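You operate a simulated robot arm through the tools that you are given. There is no shell and no other tool. Be economical: measure what you need, move in short steps, check, and stop when the job is done.

You are at the controls of a simulated robot arm. One attempt, no reset.

TASK
Fetch the ribbed glass and stand it on the beige saucer.

The check looks at the end state, three seconds after you hand in, the way a careful person would. Anything else that was tipped, shoved, dropped, spilled or broken makes it a failure.

THE ROBOT
A 6-joint arm with a two-finger parallel gripper, fixed in place. Base frame: the origin is at the foot of the arm, x ahead of it, y to its left, z up; the work surface is at about z = 0. Readings come in mm, degrees, newtons and seconds.
With the tool pointing down near the work surface it reaches from about 180 to 460 mm from the base axis. Its first joint turns from -70.0 to 70.0 degrees. Payload 1.9 kg.
The tool frame sits at the grasp point between the pads (the TCP): z along the fingers, y along the line on which they close. The tips reach 23 mm beyond it. The gripper opens to 94 mm. The fingers are 38 mm wide and 10 mm thick; the gripper's body (54 by 96 mm) begins 39 mm behind the TCP.
Orientation is that of the tool frame in the base frame, as a unit quaternion [x, y, z, w]. With the fingers straight down and closing along the base's y, the tool's x points along the base's -x, its y along +y and its z along -z.

THE INTERFACE
- The arm moves only by the tool arm_command. Its arguments are lists of equal length, an entry for each row: "jaw": the opening in per cent of the stroke, from 0 (shut) to 100 (fully open); "dp": the shift along the base's x, y, z in m, a list of three; "delta_rot": the turn, a rotation vector about the base's x, y, z in degrees, a list of three. In form: {"jaw": [jaw, ...], "dp": [[dx, dy, dz], ...], "delta_rot": [[rx, ry, rz], ...]}. A call has 1 to 12 rows; each row shifts and turns the commanded pose from where the row before left it. A row lasts 0.2 s, in which the tool goes at most 50 mm and 8.6 degrees; a call with a longer step from one row to the next is refused whole, and so is a gripper value outside its range. Where a pose cannot be reached the arm comes as near as it can. A force on the tool above 40 N (or 10 N above the force at the start of the call, whichever is more), or a blocked arm, ends the call early, and 0.2 s more pass. The fingers move at their own pace (about 108 mm/s each) and stop on an object; they squeeze with about 25 N. The grip force told is the motor's: it shows also when the fingers shut on nothing. Time passes only in rows, and 0.2 s behind the last, so rows that do not move let the fingers close. It gives the time, the measured TCP pose, the force on the tool (base axes), the opening and the grip force at its end, in the units of the frame above (readings bear some noise).
- Cameras (640 x 400 px; columns grow to the right, rows downward): "scene" is fixed at [68.7, 322.4, 429.7]; the picture's right is [-0.64, -0.77, 0.00], its down [-0.40, 0.33, -0.86] and it looks along [0.66, -0.55, -0.52] (base axes); focal length 232 px, centre (320, 200). "wrist" rides on the gripper at [87, 16, -74] in the tool frame; the picture's right is [-0.18, 0.98, 0.00], its down [-0.58, -0.11, -0.81] and it looks along [-0.79, -0.15, 0.59] (tool axes); focal length 243 px, centre (320, 200). There is no depth. A picture from a camera that has moved, and an enlarged one, comes with that camera's place and axes in the base frame and with its lens.
- camera(camera): a new picture of that camera. It takes no simulated time.
- close_up(camera, box): a new picture of the part [left, top, right, bottom] of that camera's present view, enlarged. It takes no simulated time.
- hand_in(): hands the job in; it is judged then, once.

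Work in short steps. Places have to be worked out from the pictures, the camera data and where the tool is seen: move nearer, look again, correct. Check each grasp and each placing, and mend what went wrong. You have 90 turns and 36 pictures in all, those below and enlarged ones among them. Open the gripper and draw the arm clear of the work before you hand the job in, unless the task says otherwise; then end with one line.

The tools are called after "Call:" as a command line: name --argument value ..., lists and objects as JSON in quotes. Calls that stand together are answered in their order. arm_command: Moves the arm, as the interface text tells. Its arguments: {"type":"object","properties":{"jaw":{"type":"array","items":{"type":"number"}},"dp":{"type":"array","items":{"type":"array","items":{"type":"number"}}},"delta_rot":{"type":"array","items":{"type":"array","items":{"type":"number"}}}},"required":["jaw","dp","delta_rot"]} The other tools are called the same way: camera (camera) takes a picture; close_up (camera, box) takes an enlarged picture of a part of a camera's view; hand_in () hands the job in.

At the start:

```text
time_s: 0.0
position: [311.3, 99.3, 321.2]
orientation: [0.001, 1.0, 0.0, 0.0]
ft_force: [0.0, 0.3, 0.5]
opening: 93.8
gripper_force: 0.0
```

scene: 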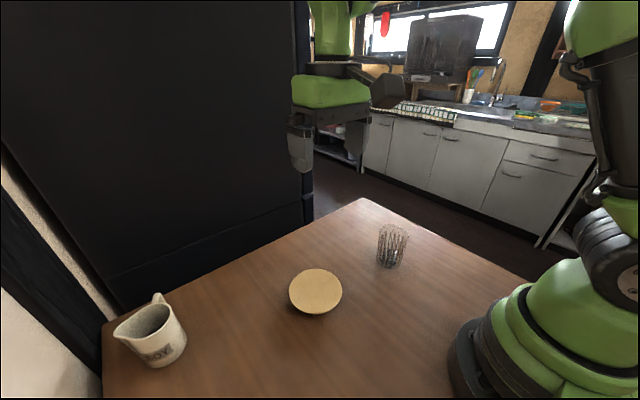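
wrist: 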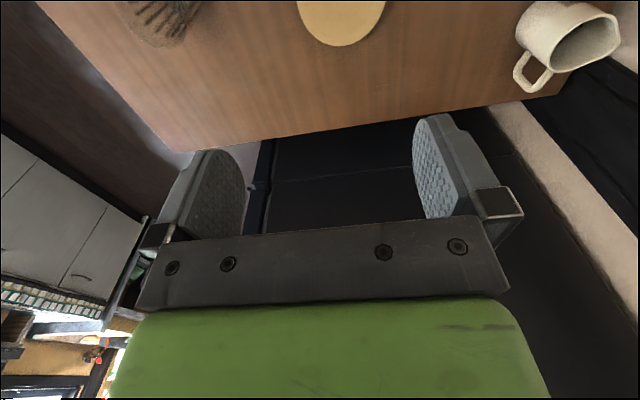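

The glass looks to be near (280,-75) and the saucer near (325,122). I'll enlarge both to refine those estimates.

Call:
close_up --camera "scene" --box '[340, 200, 440, 280]'

Call:
close_up --camera "scene" --box '[265, 250, 365, 330]'

```text
5.00 times, centred on (390, 240) of scene
camera zoom: at [68.7, 322.4, 429.7], right [-0.64, -0.77, 0.0], down [-0.4, 0.33, -0.86], along [0.66, -0.55, -0.52], focal length 1162 px, centre (-30, 0)
```

zoom: 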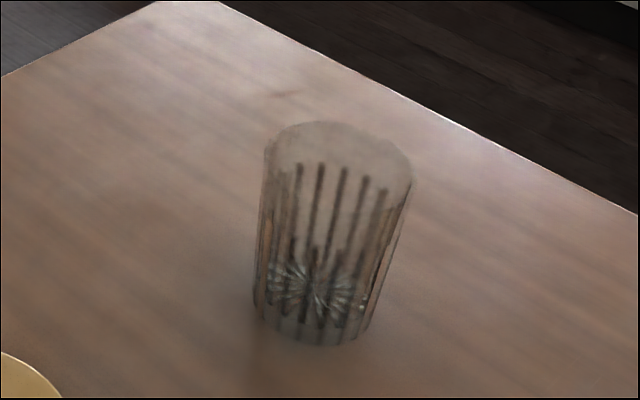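

```text
5.00 times, centred on (315, 290) of scene
camera zoom: at [68.7, 322.4, 429.7], right [-0.64, -0.77, 0.0], down [-0.4, 0.33, -0.86], along [0.66, -0.55, -0.52], focal length 1162 px, centre (345, -250)
```

zoom: 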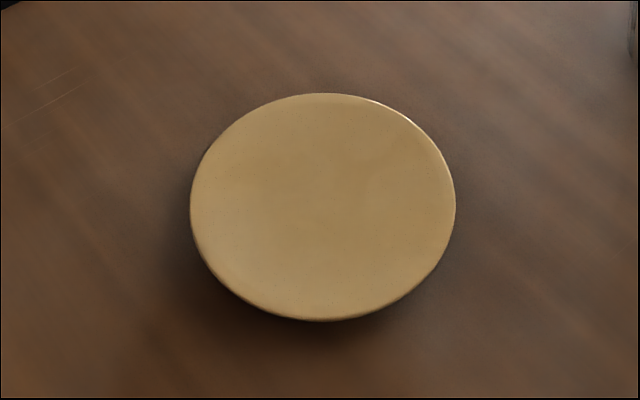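

Glass base is near (280,-75), about 90 mm tall, 58 mm across at the base and 68 mm at the rim. I'll pull back to get a wrist view of both objects for triangulation.

Call:
arm_command --jaw '[100, 100, 100]' --dp '[[-0.035, -0.03, 0.02], [-0.035, -0.03, 0.02], [-0.03, -0.03, 0]]' --delta_rot '[[0, 0, 0], [0, 0, 0], [0, 0, 0]]'

Call:
camera --camera "wrist"

```text
refused: row 1 steps farther than a row can; nothing moved
```

```text
31 pictures are left
camera wrist: at [224.9, 116.8, 395.8], right [0.19, 0.98, 0.0], down [0.58, -0.11, 0.81], along [0.79, -0.15, -0.59], focal length 243 px, centre (320, 200)
```

wrist: 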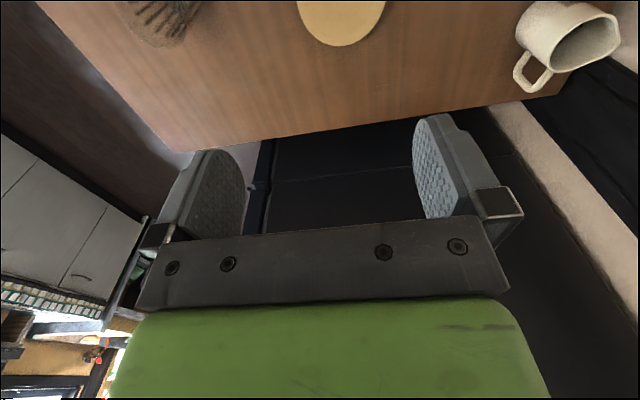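

The row was slightly too long (50.2 mm), so I'll repeat the move with smaller steps.

Call:
arm_command --jaw '[100, 100, 100, 100, 100]' --dp '[[-0.025, -0.02, 0.01], [-0.025, -0.02, 0.01], [-0.025, -0.02, 0.01], [-0.025, -0.02, 0.0], [0, 0, 0]]' --delta_rot '[[0, 0, 0], [0, 0, 0], [0, 0, 0], [0, 0, 0], [0, 0, 0]]'

Call:
camera --camera "wrist"

```text
time_s: 1.2
position: [210.0, 18.5, 349.2]
orientation: [0.001, 1.0, 0.0, 0.0]
ft_force: [-0.4, 0.7, -0.1]
opening: 94.3
gripper_force: 0.1
```

```text
30 pictures are left
camera wrist: at [123.3, 35.4, 424.6], right [0.19, 0.98, 0.0], down [0.58, -0.11, 0.81], along [0.79, -0.15, -0.59], focal length 243 px, centre (320, 200)
```

wrist: 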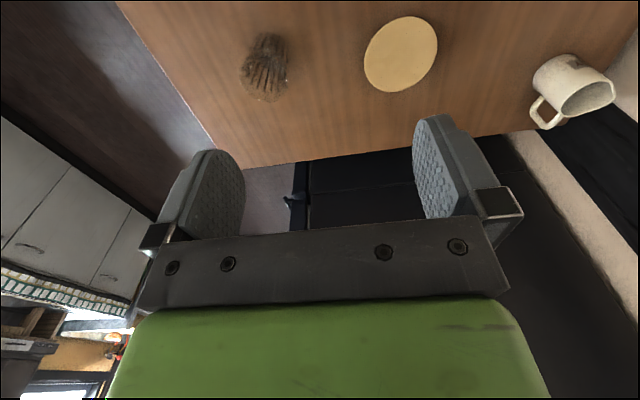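

The saucer triangulates to about (316,127) with its rim near z≈17. Next I'll zoom on the glass from this view.

Call:
close_up --camera "wrist" --box '[215, 20, 315, 120]'

Call:
close_up --camera "wrist" --box '[350, 0, 450, 100]'

```text
4.00 times, centred on (265, 70) of wrist
camera zoom: at [123.3, 35.4, 424.6], right [0.19, 0.98, 0.0], down [0.58, -0.11, 0.81], along [0.79, -0.15, -0.59], focal length 970 px, centre (540, 720)
```

zoom: 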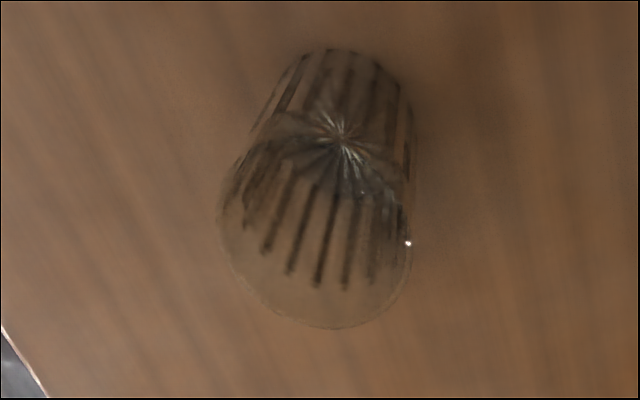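

```text
4.00 times, centred on (400, 50) of wrist
camera zoom: at [123.3, 35.4, 424.6], right [0.19, 0.98, 0.0], down [0.58, -0.11, 0.81], along [0.79, -0.15, -0.59], focal length 970 px, centre (0, 800)
```

zoom: 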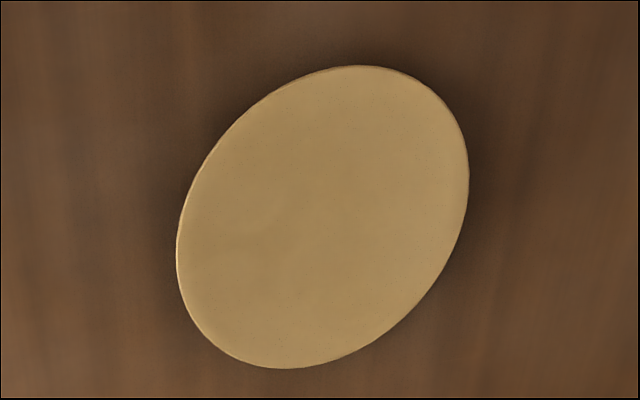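

The glass axis comes out at about (278,-74). I'll move above it and stay high.

Call:
arm_command --jaw '[100, 100, 100, 100, 100, 100, 100]' --dp '[[0.017, -0.023, -0.02], [0.017, -0.023, -0.03], [0.017, -0.023, -0.03], [0.017, -0.0235, -0.03], [0, 0, -0.04], [0, 0, -0.02], [0, 0, 0]]' --delta_rot '[[0, 0, 0], [0, 0, 0], [0, 0, 0], [0, 0, 0], [0, 0, 0], [0, 0, 0], [0, 0, 0]]'

Call:
camera --camera "wrist"

Call:
camera --camera "scene"

```text
time_s: 2.8
position: [277.9, -74.8, 179.6]
orientation: [0.0, 1.0, -0.001, 0.0]
ft_force: [-0.1, -0.1, -0.2]
opening: 94.2
gripper_force: 0.0
```

```text
27 pictures are left
camera wrist: at [192.2, -57.4, 254.7], right [0.19, 0.98, 0.0], down [0.58, -0.11, 0.81], along [0.79, -0.15, -0.59], focal length 243 px, centre (320, 200)
```

wrist: 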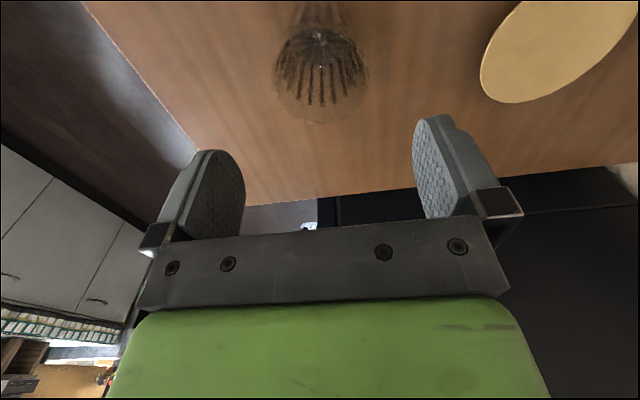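

```text
26 pictures are left
```

scene: 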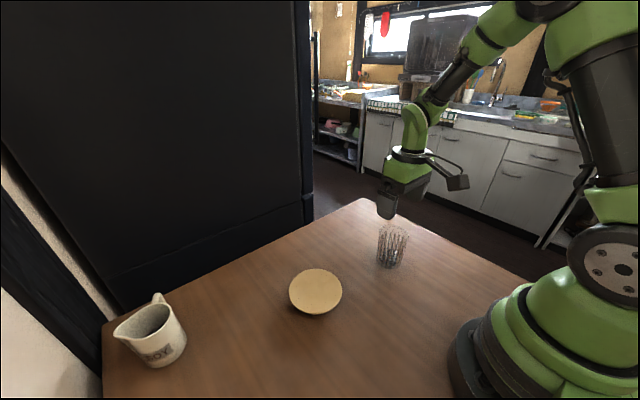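

The fingers straddle the glass evenly, and y≈-73 looks right. I'll descend to just above the rim and check before going around it.

Call:
arm_command --jaw '[100, 100, 100, 100]' --dp '[[-0.001, 0.001, -0.02], [0, 0, -0.02], [0, 0, -0.015], [0, 0, 0]]' --delta_rot '[[0, 0, 0], [0, 0, 0], [0, 0, 0], [0, 0, 0]]'

Call:
close_up --camera "scene" --box '[340, 180, 440, 280]'

Call:
camera --camera "wrist"

```text
time_s: 3.8
position: [278.6, -73.7, 125.3]
orientation: [0.0, 1.0, 0.001, -0.001]
ft_force: [0.5, -0.1, 0.4]
opening: 93.8
gripper_force: 0.1
```

```text
4.00 times, centred on (390, 230) of scene
camera zoom: at [68.7, 322.4, 429.7], right [-0.64, -0.77, 0.0], down [-0.4, 0.33, -0.86], along [0.66, -0.55, -0.52], focal length 929 px, centre (40, 80)
```

zoom: 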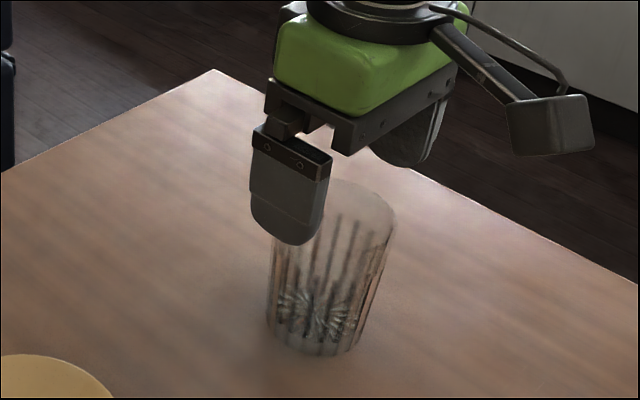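

```text
24 pictures are left
camera wrist: at [192.5, -55.1, 201.0], right [0.19, 0.98, 0.0], down [0.58, -0.11, 0.81], along [0.79, -0.15, -0.59], focal length 243 px, centre (320, 200)
```

wrist: 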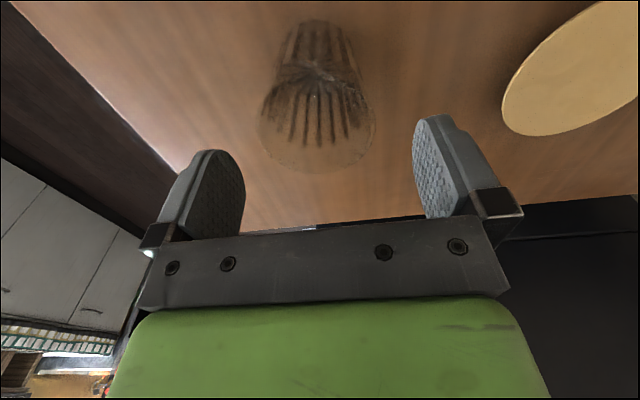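

The rim centre reads y≈-72, and the fingers have about 12 mm to spare on each side. I'll go down with the force guard active.

Call:
arm_command --jaw '[100, 100, 100, 100]' --dp '[[-0.002, 0.001, -0.01], [0, 0, -0.01], [0, 0, -0.01], [0, 0, 0]]' --delta_rot '[[0, 0, 0], [0, 0, 0], [0, 0, 0], [0, 0, 0]]'

Call:
camera --camera "wrist"

```text
time_s: 4.8
position: [276.7, -70.5, 95.2]
orientation: [0.001, 1.0, 0.0, 0.001]
ft_force: [-0.4, 0.4, -0.4]
opening: 94.1
gripper_force: 0.0
```

```text
23 pictures are left
camera wrist: at [189.5, -53.3, 170.6], right [0.19, 0.98, 0.0], down [0.58, -0.11, 0.81], along [0.79, -0.15, -0.59], focal length 243 px, centre (320, 200)
```

wrist: 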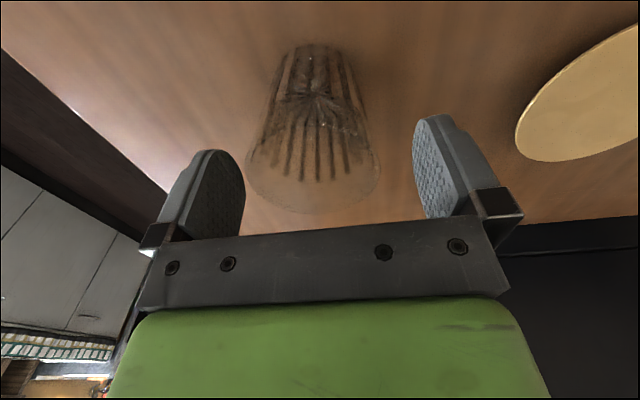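

The tool is a little right of and past the rim centre, by about -2 mm in y and -4 mm in x. I'll correct that and lower to grip height.

Call:
arm_command --jaw '[100, 100, 100, 100, 100]' --dp '[[-0.004, -0.002, 0], [0, 0, -0.012], [0, 0, -0.012], [0, 0, -0.009], [0, 0, 0]]' --delta_rot '[[0, 0, 0], [0, 0, 0], [0, 0, 0], [0, 0, 0], [0, 0, 0]]'

Call:
camera --camera "wrist"

Call:
close_up --camera "scene" --box '[340, 180, 440, 280]'

```text
time_s: 6.0
position: [271.3, -73.3, 63.1]
orientation: [0.001, 1.0, 0.0, 0.0]
ft_force: [-0.2, 0.8, 0.2]
opening: 94.2
gripper_force: 0.1
```

```text
22 pictures are left
camera wrist: at [185.6, -55.9, 138.3], right [0.19, 0.98, 0.0], down [0.58, -0.11, 0.81], along [0.79, -0.15, -0.59], focal length 243 px, centre (320, 200)
```

wrist: 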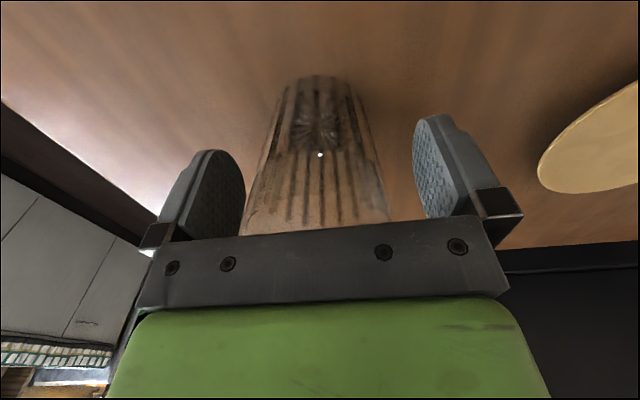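

```text
4.00 times, centred on (390, 230) of scene
camera zoom: at [68.7, 322.4, 429.7], right [-0.64, -0.77, 0.0], down [-0.4, 0.33, -0.86], along [0.66, -0.55, -0.52], focal length 929 px, centre (40, 80)
```

zoom: 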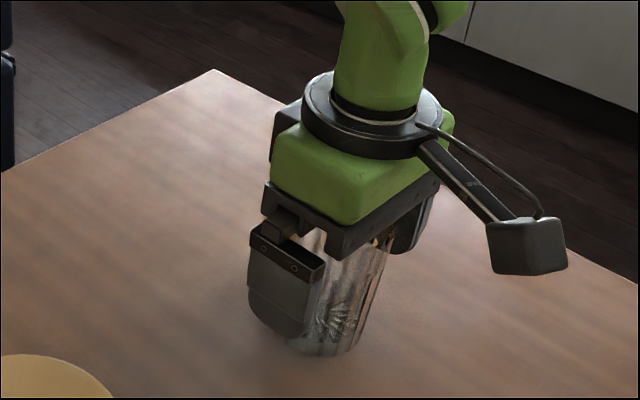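

The fingers straddle the glass without contact. The wrist camera puts the glass axis at x≈269 and the scene camera at about 280, so I'll shift +4 mm and close.

Call:
arm_command --jaw '[100, 80, 60, 50, 50, 50]' --dp '[[0.004, 0, 0], [0, 0, 0], [0, 0, 0], [0, 0, 0], [0, 0, 0], [0, 0, 0]]' --delta_rot '[[0, 0, 0], [0, 0, 0], [0, 0, 0], [0, 0, 0], [0, 0, 0], [0, 0, 0]]'

Call:
camera --camera "wrist"

```text
time_s: 7.4
position: [276.6, -73.1, 64.2]
orientation: [0.001, 1.0, 0.0, 0.0]
ft_force: [1.8, 0.3, 2.1]
opening: 66.7
gripper_force: 25.2
```

```text
20 pictures are left
camera wrist: at [189.4, -55.6, 138.5], right [0.19, 0.98, 0.0], down [0.58, -0.11, 0.81], along [0.79, -0.15, -0.59], focal length 243 px, centre (320, 200)
```

wrist: 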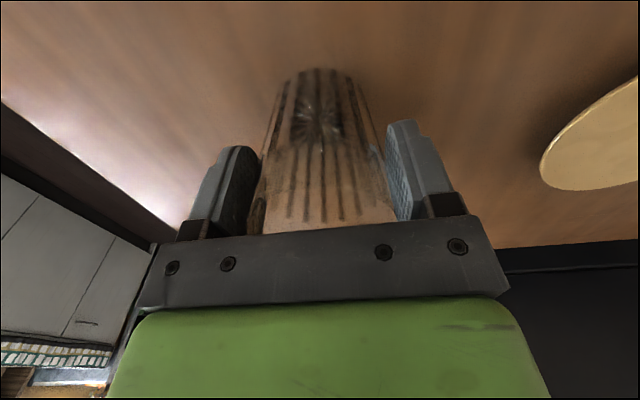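

The glass is gripped: opening 66.7 mm, force 25 N. I'll lift it straight up and check the hold.

Call:
arm_command --jaw '[40, 40, 40, 40, 40, 40]' --dp '[[0, 0, 0.01], [0, 0, 0.015], [0, 0, 0.02], [0, 0, 0.02], [0, 0, 0.015], [0, 0, 0]]' --delta_rot '[[0, 0, 0], [0, 0, 0], [0, 0, 0], [0, 0, 0], [0, 0, 0], [0, 0, 0]]'

Call:
camera --camera "wrist"

Call:
close_up --camera "scene" --box '[330, 140, 450, 280]'

```text
time_s: 8.8
position: [274.8, -71.9, 143.5]
orientation: [0.002, 1.0, -0.001, 0.0]
ft_force: [-0.1, -0.1, -2.0]
opening: 66.2
gripper_force: 25.2
```

```text
19 pictures are left
camera wrist: at [189.5, -55.8, 218.9], right [0.19, 0.98, 0.0], down [0.58, -0.11, 0.81], along [0.79, -0.15, -0.59], focal length 243 px, centre (320, 200)
```

wrist: 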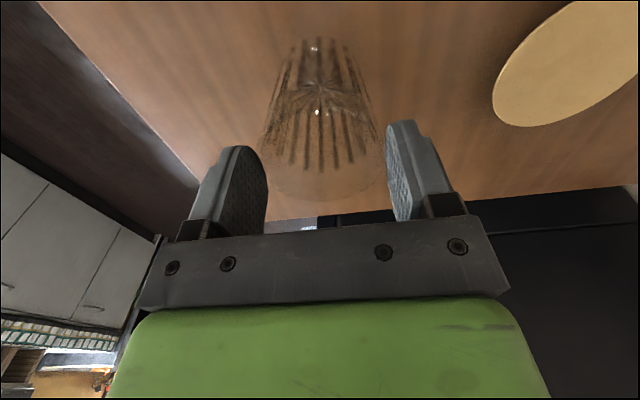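

```text
2.86 times, centred on (390, 210) of scene
camera zoom: at [68.7, 322.4, 429.7], right [-0.64, -0.77, 0.0], down [-0.4, 0.33, -0.86], along [0.66, -0.55, -0.52], focal length 664 px, centre (120, 171)
```

zoom: 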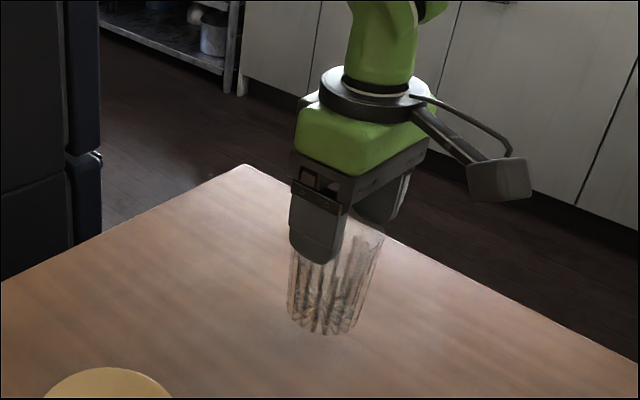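

The glass has slipped down in the pads: its bottom is only about 35-40 mm up after an 80 mm lift. I'll lower gently before it slips further.

Call:
arm_command --jaw '[40, 40, 40, 40]' --dp '[[0, 0, -0.01], [0, 0, -0.01], [0, 0, -0.008], [0, 0, 0]]' --delta_rot '[[0, 0, 0], [0, 0, 0], [0, 0, 0], [0, 0, 0]]'

Call:
camera --camera "wrist"

Call:
close_up --camera "scene" --box '[340, 200, 440, 280]'

```text
time_s: 9.8
position: [275.3, -72.5, 115.2]
orientation: [0.002, 1.0, 0.0, 0.0]
ft_force: [0.7, 0.2, -0.9]
opening: 66.3
gripper_force: 24.9
```

```text
17 pictures are left
camera wrist: at [189.2, -56.0, 190.1], right [0.19, 0.98, 0.0], down [0.58, -0.11, 0.81], along [0.79, -0.15, -0.59], focal length 243 px, centre (320, 200)
```

wrist: 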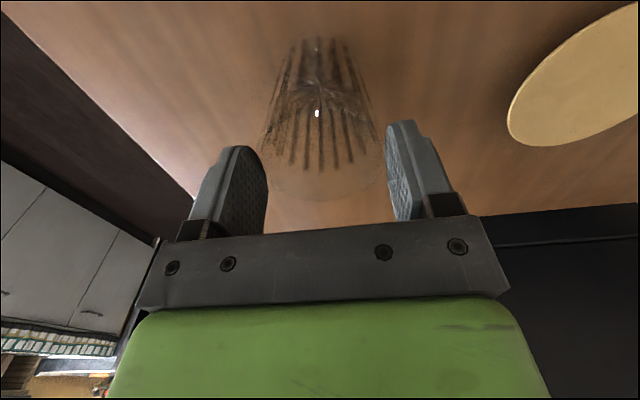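

```text
5.00 times, centred on (390, 240) of scene
camera zoom: at [68.7, 322.4, 429.7], right [-0.64, -0.77, 0.0], down [-0.4, 0.33, -0.86], along [0.66, -0.55, -0.52], focal length 1162 px, centre (-30, 0)
```

zoom: 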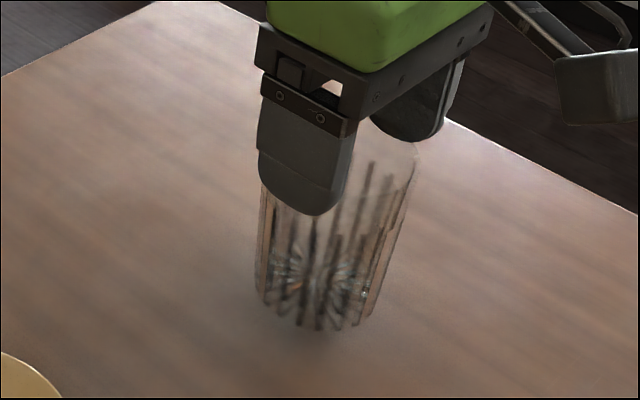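

The glass bottom is about 8 mm up and not creeping, but only the tips hold it by the rim. I'll set it down and regrip lower.

Call:
arm_command --jaw '[40, 40, 40, 40, 40]' --dp '[[0, 0, -0.003], [0, 0, -0.003], [0, 0, -0.002], [0, 0, -0.001], [0, 0, 0]]' --delta_rot '[[0, 0, 0], [0, 0, 0], [0, 0, 0], [0, 0, 0], [0, 0, 0]]'

Call:
close_up --camera "scene" --box '[340, 200, 440, 280]'

```text
time_s: 11.0
position: [276.3, -74.5, 106.1]
orientation: [0.0, 1.0, 0.0, 0.0]
ft_force: [0.1, 0.0, -1.9]
opening: 66.4
gripper_force: 24.6
```

```text
5.00 times, centred on (390, 240) of scene
camera zoom: at [68.7, 322.4, 429.7], right [-0.64, -0.77, 0.0], down [-0.4, 0.33, -0.86], along [0.66, -0.55, -0.52], focal length 1162 px, centre (-30, 0)
```

zoom: 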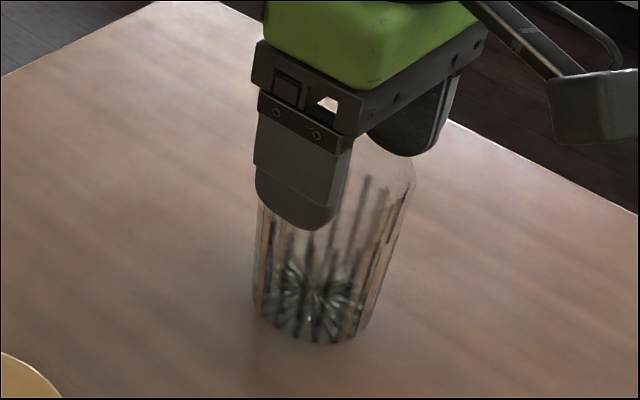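

The bottom is about 2 mm up and the force still shows it hanging. I'll lower in 1 mm steps to touch.

Call:
arm_command --jaw '[40, 40, 40, 40]' --dp '[[0, 0, -0.001], [0, 0, -0.001], [0, 0, 0], [0, 0, 0]]' --delta_rot '[[0, 0, 0], [0, 0, 0], [0, 0, 0], [0, 0, 0]]'

```text
time_s: 12.0
position: [277.1, -72.4, 104.5]
orientation: [0.001, 1.0, 0.0, 0.001]
ft_force: [-4.1, -4.6, 16.2]
opening: 66.4
gripper_force: 25.2
```

Touchdown gave 16 N and the pads did not slip, so friction here is good and the earlier slip may have come from contact high on the finger shanks. I'll ease off, open, go down so the pad centres sit just below the rim, and regrip.

Call:
arm_command --jaw '[40, 40, 75, 90, 90, 90, 90, 90]' --dp '[[0, 0, 0.001], [0, 0, 0], [0, 0, 0], [0, 0, 0], [0, 0, 0], [0.003, 0, -0.01], [0, 0, -0.011], [0, 0, 0]]' --delta_rot '[[0, 0, 0], [0, 0, 0], [0, 0, 0], [0, 0, 0], [0, 0, 0], [0, 0, 0], [0, 0, 0], [0, 0, 0]]'

Call:
camera --camera "wrist"

```text
time_s: 13.8
position: [278.5, -73.2, 83.4]
orientation: [0.001, 1.0, 0.0, 0.001]
ft_force: [-0.2, -0.3, -1.1]
opening: 84.7
gripper_force: 0.0
```

```text
14 pictures are left
camera wrist: at [193.0, -56.3, 159.0], right [0.19, 0.98, 0.0], down [0.58, -0.11, 0.81], along [0.79, -0.15, -0.59], focal length 243 px, centre (320, 200)
```

wrist: 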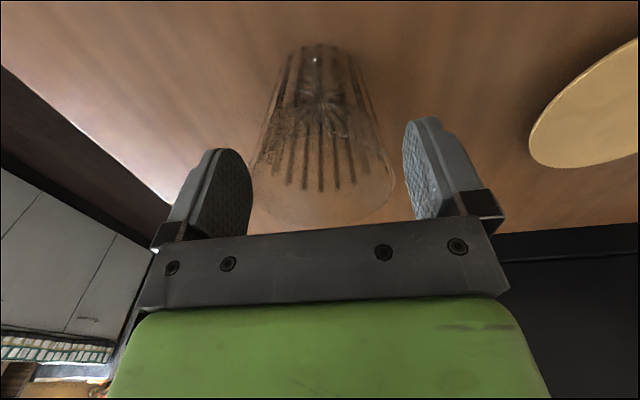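

The rim is centred between the pads and the glass is upright. I'll close, let the grip settle, lift 12 mm slowly, and look for slip.

Call:
arm_command --jaw '[60, 40, 40, 40, 40, 40, 40, 40, 40, 40, 40]' --dp '[[0, 0, 0], [0, 0, 0], [0, 0, 0], [0, 0, 0], [0, 0, 0.002], [0, 0, 0.003], [0, 0, 0.003], [0, 0, 0.004], [0, 0, 0.004], [0, 0, 0.004], [0, 0, 0]]' --delta_rot '[[0, 0, 0], [0, 0, 0], [0, 0, 0], [0, 0, 0], [0, 0, 0], [0, 0, 0], [0, 0, 0], [0, 0, 0], [0, 0, 0], [0, 0, 0], [0, 0, 0]]'

Call:
camera --camera "wrist"

```text
time_s: 16.2
position: [278.4, -73.2, 103.6]
orientation: [0.0, 1.0, 0.001, -0.001]
ft_force: [0.7, 0.4, -0.7]
opening: 65.8
gripper_force: 24.9
```

```text
13 pictures are left
camera wrist: at [192.6, -55.7, 178.9], right [0.19, 0.98, 0.0], down [0.58, -0.11, 0.81], along [0.79, -0.15, -0.59], focal length 243 px, centre (320, 200)
```

wrist: 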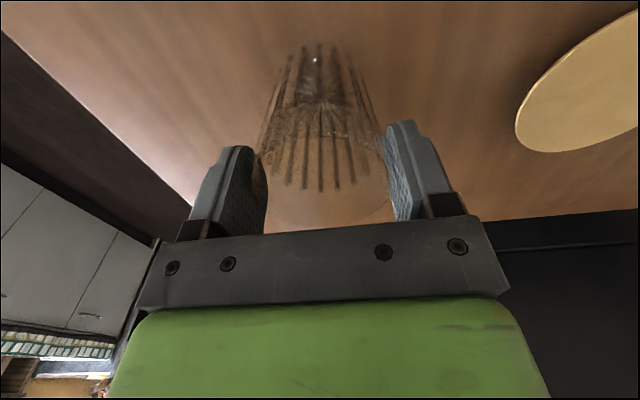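

The glass kept its place in the wrist view over the 20 mm lift, so there was no slip. I'll lift another 40 mm at an easy pace and check again.

Call:
arm_command --jaw '[40, 40, 40, 40, 40, 40, 40, 40, 40]' --dp '[[0, 0, 0.003], [0, 0, 0.005], [0, 0, 0.006], [0, 0, 0.006], [0, 0, 0.006], [0, 0, 0.006], [0, 0, 0.005], [0, 0, 0.003], [0, 0, 0]]' --delta_rot '[[0, 0, 0], [0, 0, 0], [0, 0, 0], [0, 0, 0], [0, 0, 0], [0, 0, 0], [0, 0, 0], [0, 0, 0], [0, 0, 0]]'

Call:
camera --camera "wrist"

```text
time_s: 18.2
position: [278.3, -73.8, 142.7]
orientation: [0.001, 1.0, -0.001, 0.0]
ft_force: [-0.4, -0.5, -2.2]
opening: 66.4
gripper_force: 25.2
```

```text
12 pictures are left
camera wrist: at [192.5, -55.3, 218.6], right [0.19, 0.98, 0.0], down [0.58, -0.11, 0.81], along [0.79, -0.15, -0.59], focal length 243 px, centre (320, 200)
```

wrist: 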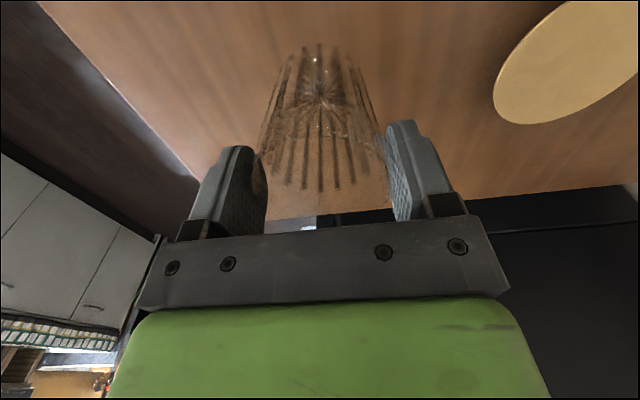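

The grip is stable and the glass bottom is at about z=59. I'll carry it toward the saucer at this height.

Call:
arm_command --jaw '[40, 40, 40, 40, 40, 40, 40, 40, 40, 40, 40, 40]' --dp '[[0.001, 0.005, 0], [0.002, 0.01, 0], [0.003, 0.015, 0], [0.003, 0.018, 0], [0.004, 0.02, 0], [0.004, 0.02, 0], [0.004, 0.02, 0], [0.004, 0.02, 0], [0.003, 0.018, 0], [0.003, 0.015, 0], [0.002, 0.01, 0], [0.001, 0.005, 0]]' --delta_rot '[[0, 0, 0], [0, 0, 0], [0, 0, 0], [0, 0, 0], [0, 0, 0], [0, 0, 0], [0, 0, 0], [0, 0, 0], [0, 0, 0], [0, 0, 0], [0, 0, 0], [0, 0, 0]]'

Call:
arm_command --jaw '[40, 40, 40, 40]' --dp '[[0.002, 0.012, 0], [0.002, 0.008, 0], [0, 0.004, 0], [0, 0, 0]]' --delta_rot '[[0, 0, 0], [0, 0, 0], [0, 0, 0], [0, 0, 0]]'

Call:
camera --camera "wrist"

Call:
close_up --camera "scene" --box '[235, 190, 395, 330]'

```text
time_s: 20.8
position: [313.7, 103.4, 143.0]
orientation: [0.001, 1.0, 0.0, 0.0]
ft_force: [-0.7, -0.5, -1.6]
opening: 66.0
gripper_force: 24.8
```

```text
time_s: 21.8
position: [317.2, 128.1, 144.7]
orientation: [0.0, 1.0, 0.0, 0.0]
ft_force: [-0.2, 0.3, -1.2]
opening: 66.1
gripper_force: 24.7
```

```text
11 pictures are left
camera wrist: at [230.8, 144.4, 219.2], right [0.19, 0.98, 0.0], down [0.58, -0.11, 0.81], along [0.79, -0.15, -0.59], focal length 243 px, centre (320, 200)
```

wrist: 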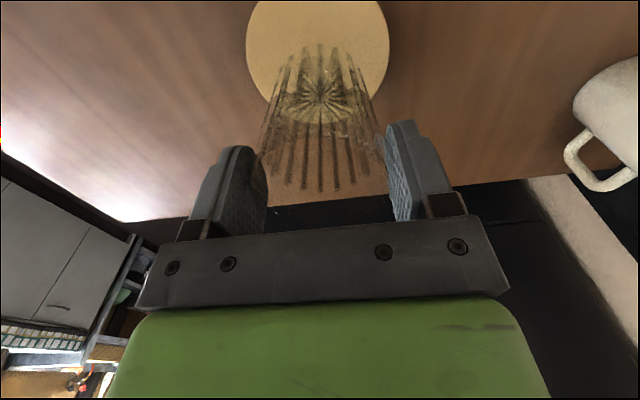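

```text
2.86 times, centred on (315, 260) of scene
camera zoom: at [68.7, 322.4, 429.7], right [-0.64, -0.77, 0.0], down [-0.4, 0.33, -0.86], along [0.66, -0.55, -0.52], focal length 664 px, centre (334, 29)
```

zoom: 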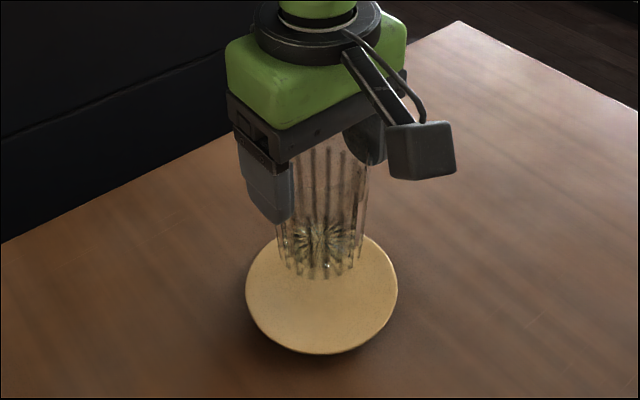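

Laterally the glass lines up with the saucer in both views. I'll lower to about 10 mm above the saucer's rim and recheck.

Call:
arm_command --jaw '[40, 40, 40, 40, 40, 40, 40]' --dp '[[0, 0, -0.003], [0, 0, -0.006], [0, 0, -0.008], [0, 0, -0.008], [0, 0, -0.006], [0, 0, -0.003], [0, 0, 0]]' --delta_rot '[[0, 0, 0], [0, 0, 0], [0, 0, 0], [0, 0, 0], [0, 0, 0], [0, 0, 0], [0, 0, 0]]'

Call:
close_up --camera "wrist" --box '[220, 0, 420, 125]'

Call:
close_up --camera "scene" --box '[265, 240, 365, 330]'

```text
time_s: 23.4
position: [317.7, 127.1, 110.2]
orientation: [0.001, 1.0, -0.001, 0.0]
ft_force: [-0.3, -0.3, -2.5]
opening: 66.0
gripper_force: 25.0
```

```text
3.20 times, centred on (320, 62) of wrist
camera zoom: at [231.0, 143.7, 185.0], right [0.19, 0.98, 0.0], down [0.58, -0.11, 0.81], along [0.79, -0.15, -0.59], focal length 776 px, centre (320, 640)
```

zoom: 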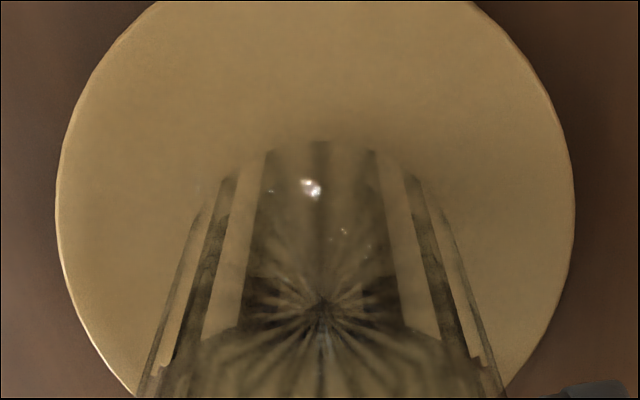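

```text
4.44 times, centred on (315, 285) of scene
camera zoom: at [68.7, 322.4, 429.7], right [-0.64, -0.77, 0.0], down [-0.4, 0.33, -0.86], along [0.66, -0.55, -0.52], focal length 1033 px, centre (342, -178)
```

zoom: 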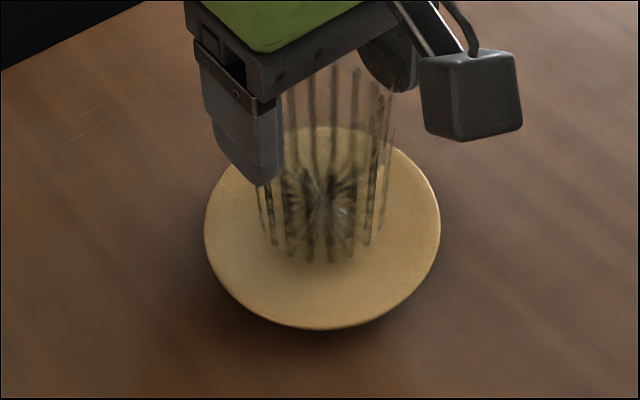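

Combining both views, the glass sits about (-1.5,-3) mm off the saucer centre. I'll correct that and begin a careful descent, watching the force.

Call:
arm_command --jaw '[40, 40, 40, 40, 40]' --dp '[[-0.0015, -0.003, -0.002], [0, 0, -0.003], [0, 0, -0.003], [0, 0, -0.002], [0, 0, 0]]' --delta_rot '[[0, 0, 0], [0, 0, 0], [0, 0, 0], [0, 0, 0], [0, 0, 0]]'

Call:
close_up --camera "scene" --box '[265, 240, 365, 330]'

```text
time_s: 24.6
position: [316.6, 124.8, 100.3]
orientation: [0.001, 1.0, 0.001, 0.002]
ft_force: [-2.4, -0.5, 19.0]
opening: 65.9
gripper_force: 24.6
```

```text
4.44 times, centred on (315, 285) of scene
camera zoom: at [68.6, 322.4, 429.8], right [-0.64, -0.77, 0.0], down [-0.4, 0.33, -0.86], along [0.66, -0.55, -0.52], focal length 1033 px, centre (342, -178)
```

zoom: 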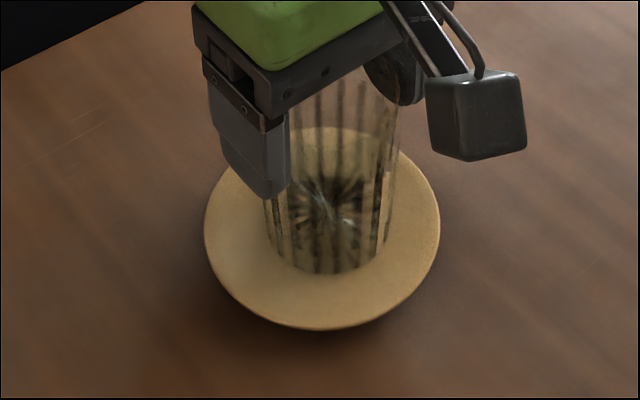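

The glass has touched down (19 N) and sits well centred on the saucer. I'll relieve the press by about 1.3 mm, open, and look before withdrawing.

Call:
arm_command --jaw '[40, 40, 75, 85, 95, 95, 95]' --dp '[[0, 0, 0.0013], [0, 0, 0], [0, 0, 0], [0, 0, 0], [0, 0, 0], [0, 0, 0], [0, 0, 0]]' --delta_rot '[[0, 0, 0], [0, 0, 0], [0, 0, 0], [0, 0, 0], [0, 0, 0], [0, 0, 0], [0, 0, 0]]'

Call:
camera --camera "wrist"

```text
time_s: 26.2
position: [316.9, 125.4, 101.1]
orientation: [0.001, 1.0, -0.001, 0.0]
ft_force: [0.3, 0.0, -0.6]
opening: 89.3
gripper_force: 0.0
```

```text
6 pictures are left
camera wrist: at [229.8, 141.3, 176.5], right [0.19, 0.98, 0.0], down [0.58, -0.11, 0.81], along [0.79, -0.15, -0.59], focal length 243 px, centre (320, 200)
```

wrist: 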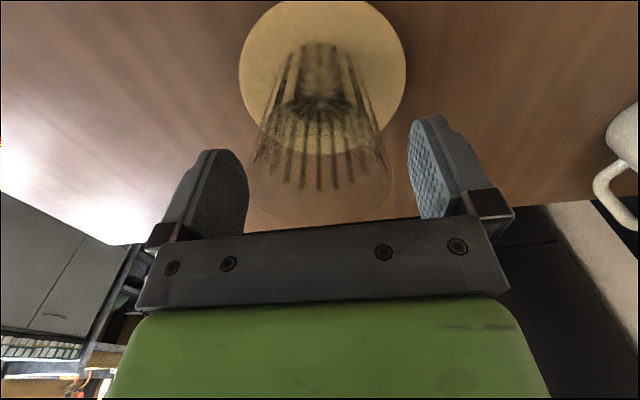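

The glass is free and standing, with the fingers clear on both sides. I'll withdraw straight up and then back.

Call:
arm_command --jaw '[95, 95, 95, 95, 95, 95, 95, 95, 95, 95]' --dp '[[0, 0, 0.01], [0, 0, 0.015], [0, 0, 0.025], [0, 0, 0.03], [0, 0, 0.035], [0, 0, 0.035], [-0.02, -0.03, 0.02], [-0.02, -0.03, 0.02], [-0.02, -0.03, 0], [0, 0, 0]]' --delta_rot '[[0, 0, 0], [0, 0, 0], [0, 0, 0], [0, 0, 0], [0, 0, 0], [0, 0, 0], [0, 0, 0], [0, 0, 0], [0, 0, 0], [0, 0, 0]]'

Call:
camera --camera "scene"

Call:
close_up --camera "scene" --box '[265, 220, 365, 330]'

```text
time_s: 28.4
position: [252.2, 33.7, 291.4]
orientation: [0.001, 1.0, 0.0, 0.0]
ft_force: [0.2, -0.1, 0.4]
opening: 89.3
gripper_force: 0.1
```

```text
5 pictures are left
```

scene: 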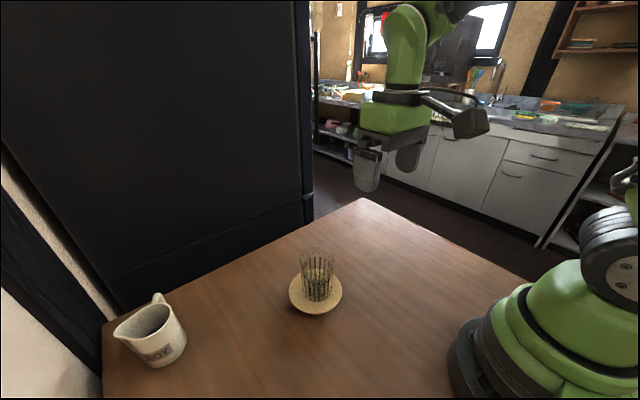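

```text
3.64 times, centred on (315, 275) of scene
camera zoom: at [68.7, 322.4, 429.7], right [-0.64, -0.77, 0.0], down [-0.4, 0.33, -0.86], along [0.66, -0.55, -0.52], focal length 845 px, centre (338, -73)
```

zoom: 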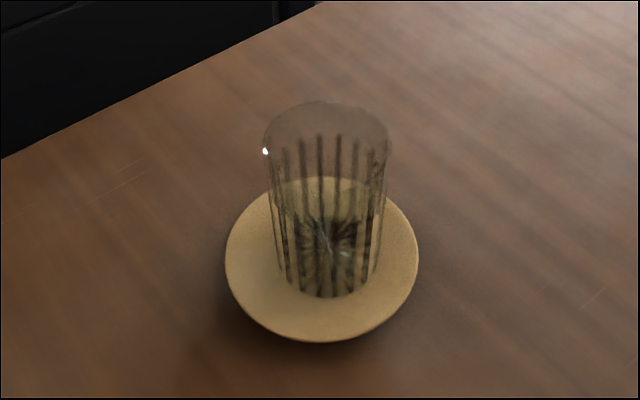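

The glass stands upright and centred on the saucer, the mug hasn't moved, and the arm is clear, so I'm handing in.

Call:
hand_in

```text
The job is handed in.
```

The ribbed glass is standing upright near the centre of the beige saucer, nothing else on the table was moved, and the arm is clear. On the first lift the glass slid about 40 mm down in the fingers; I set it back down undamaged and regripped before carrying it over.
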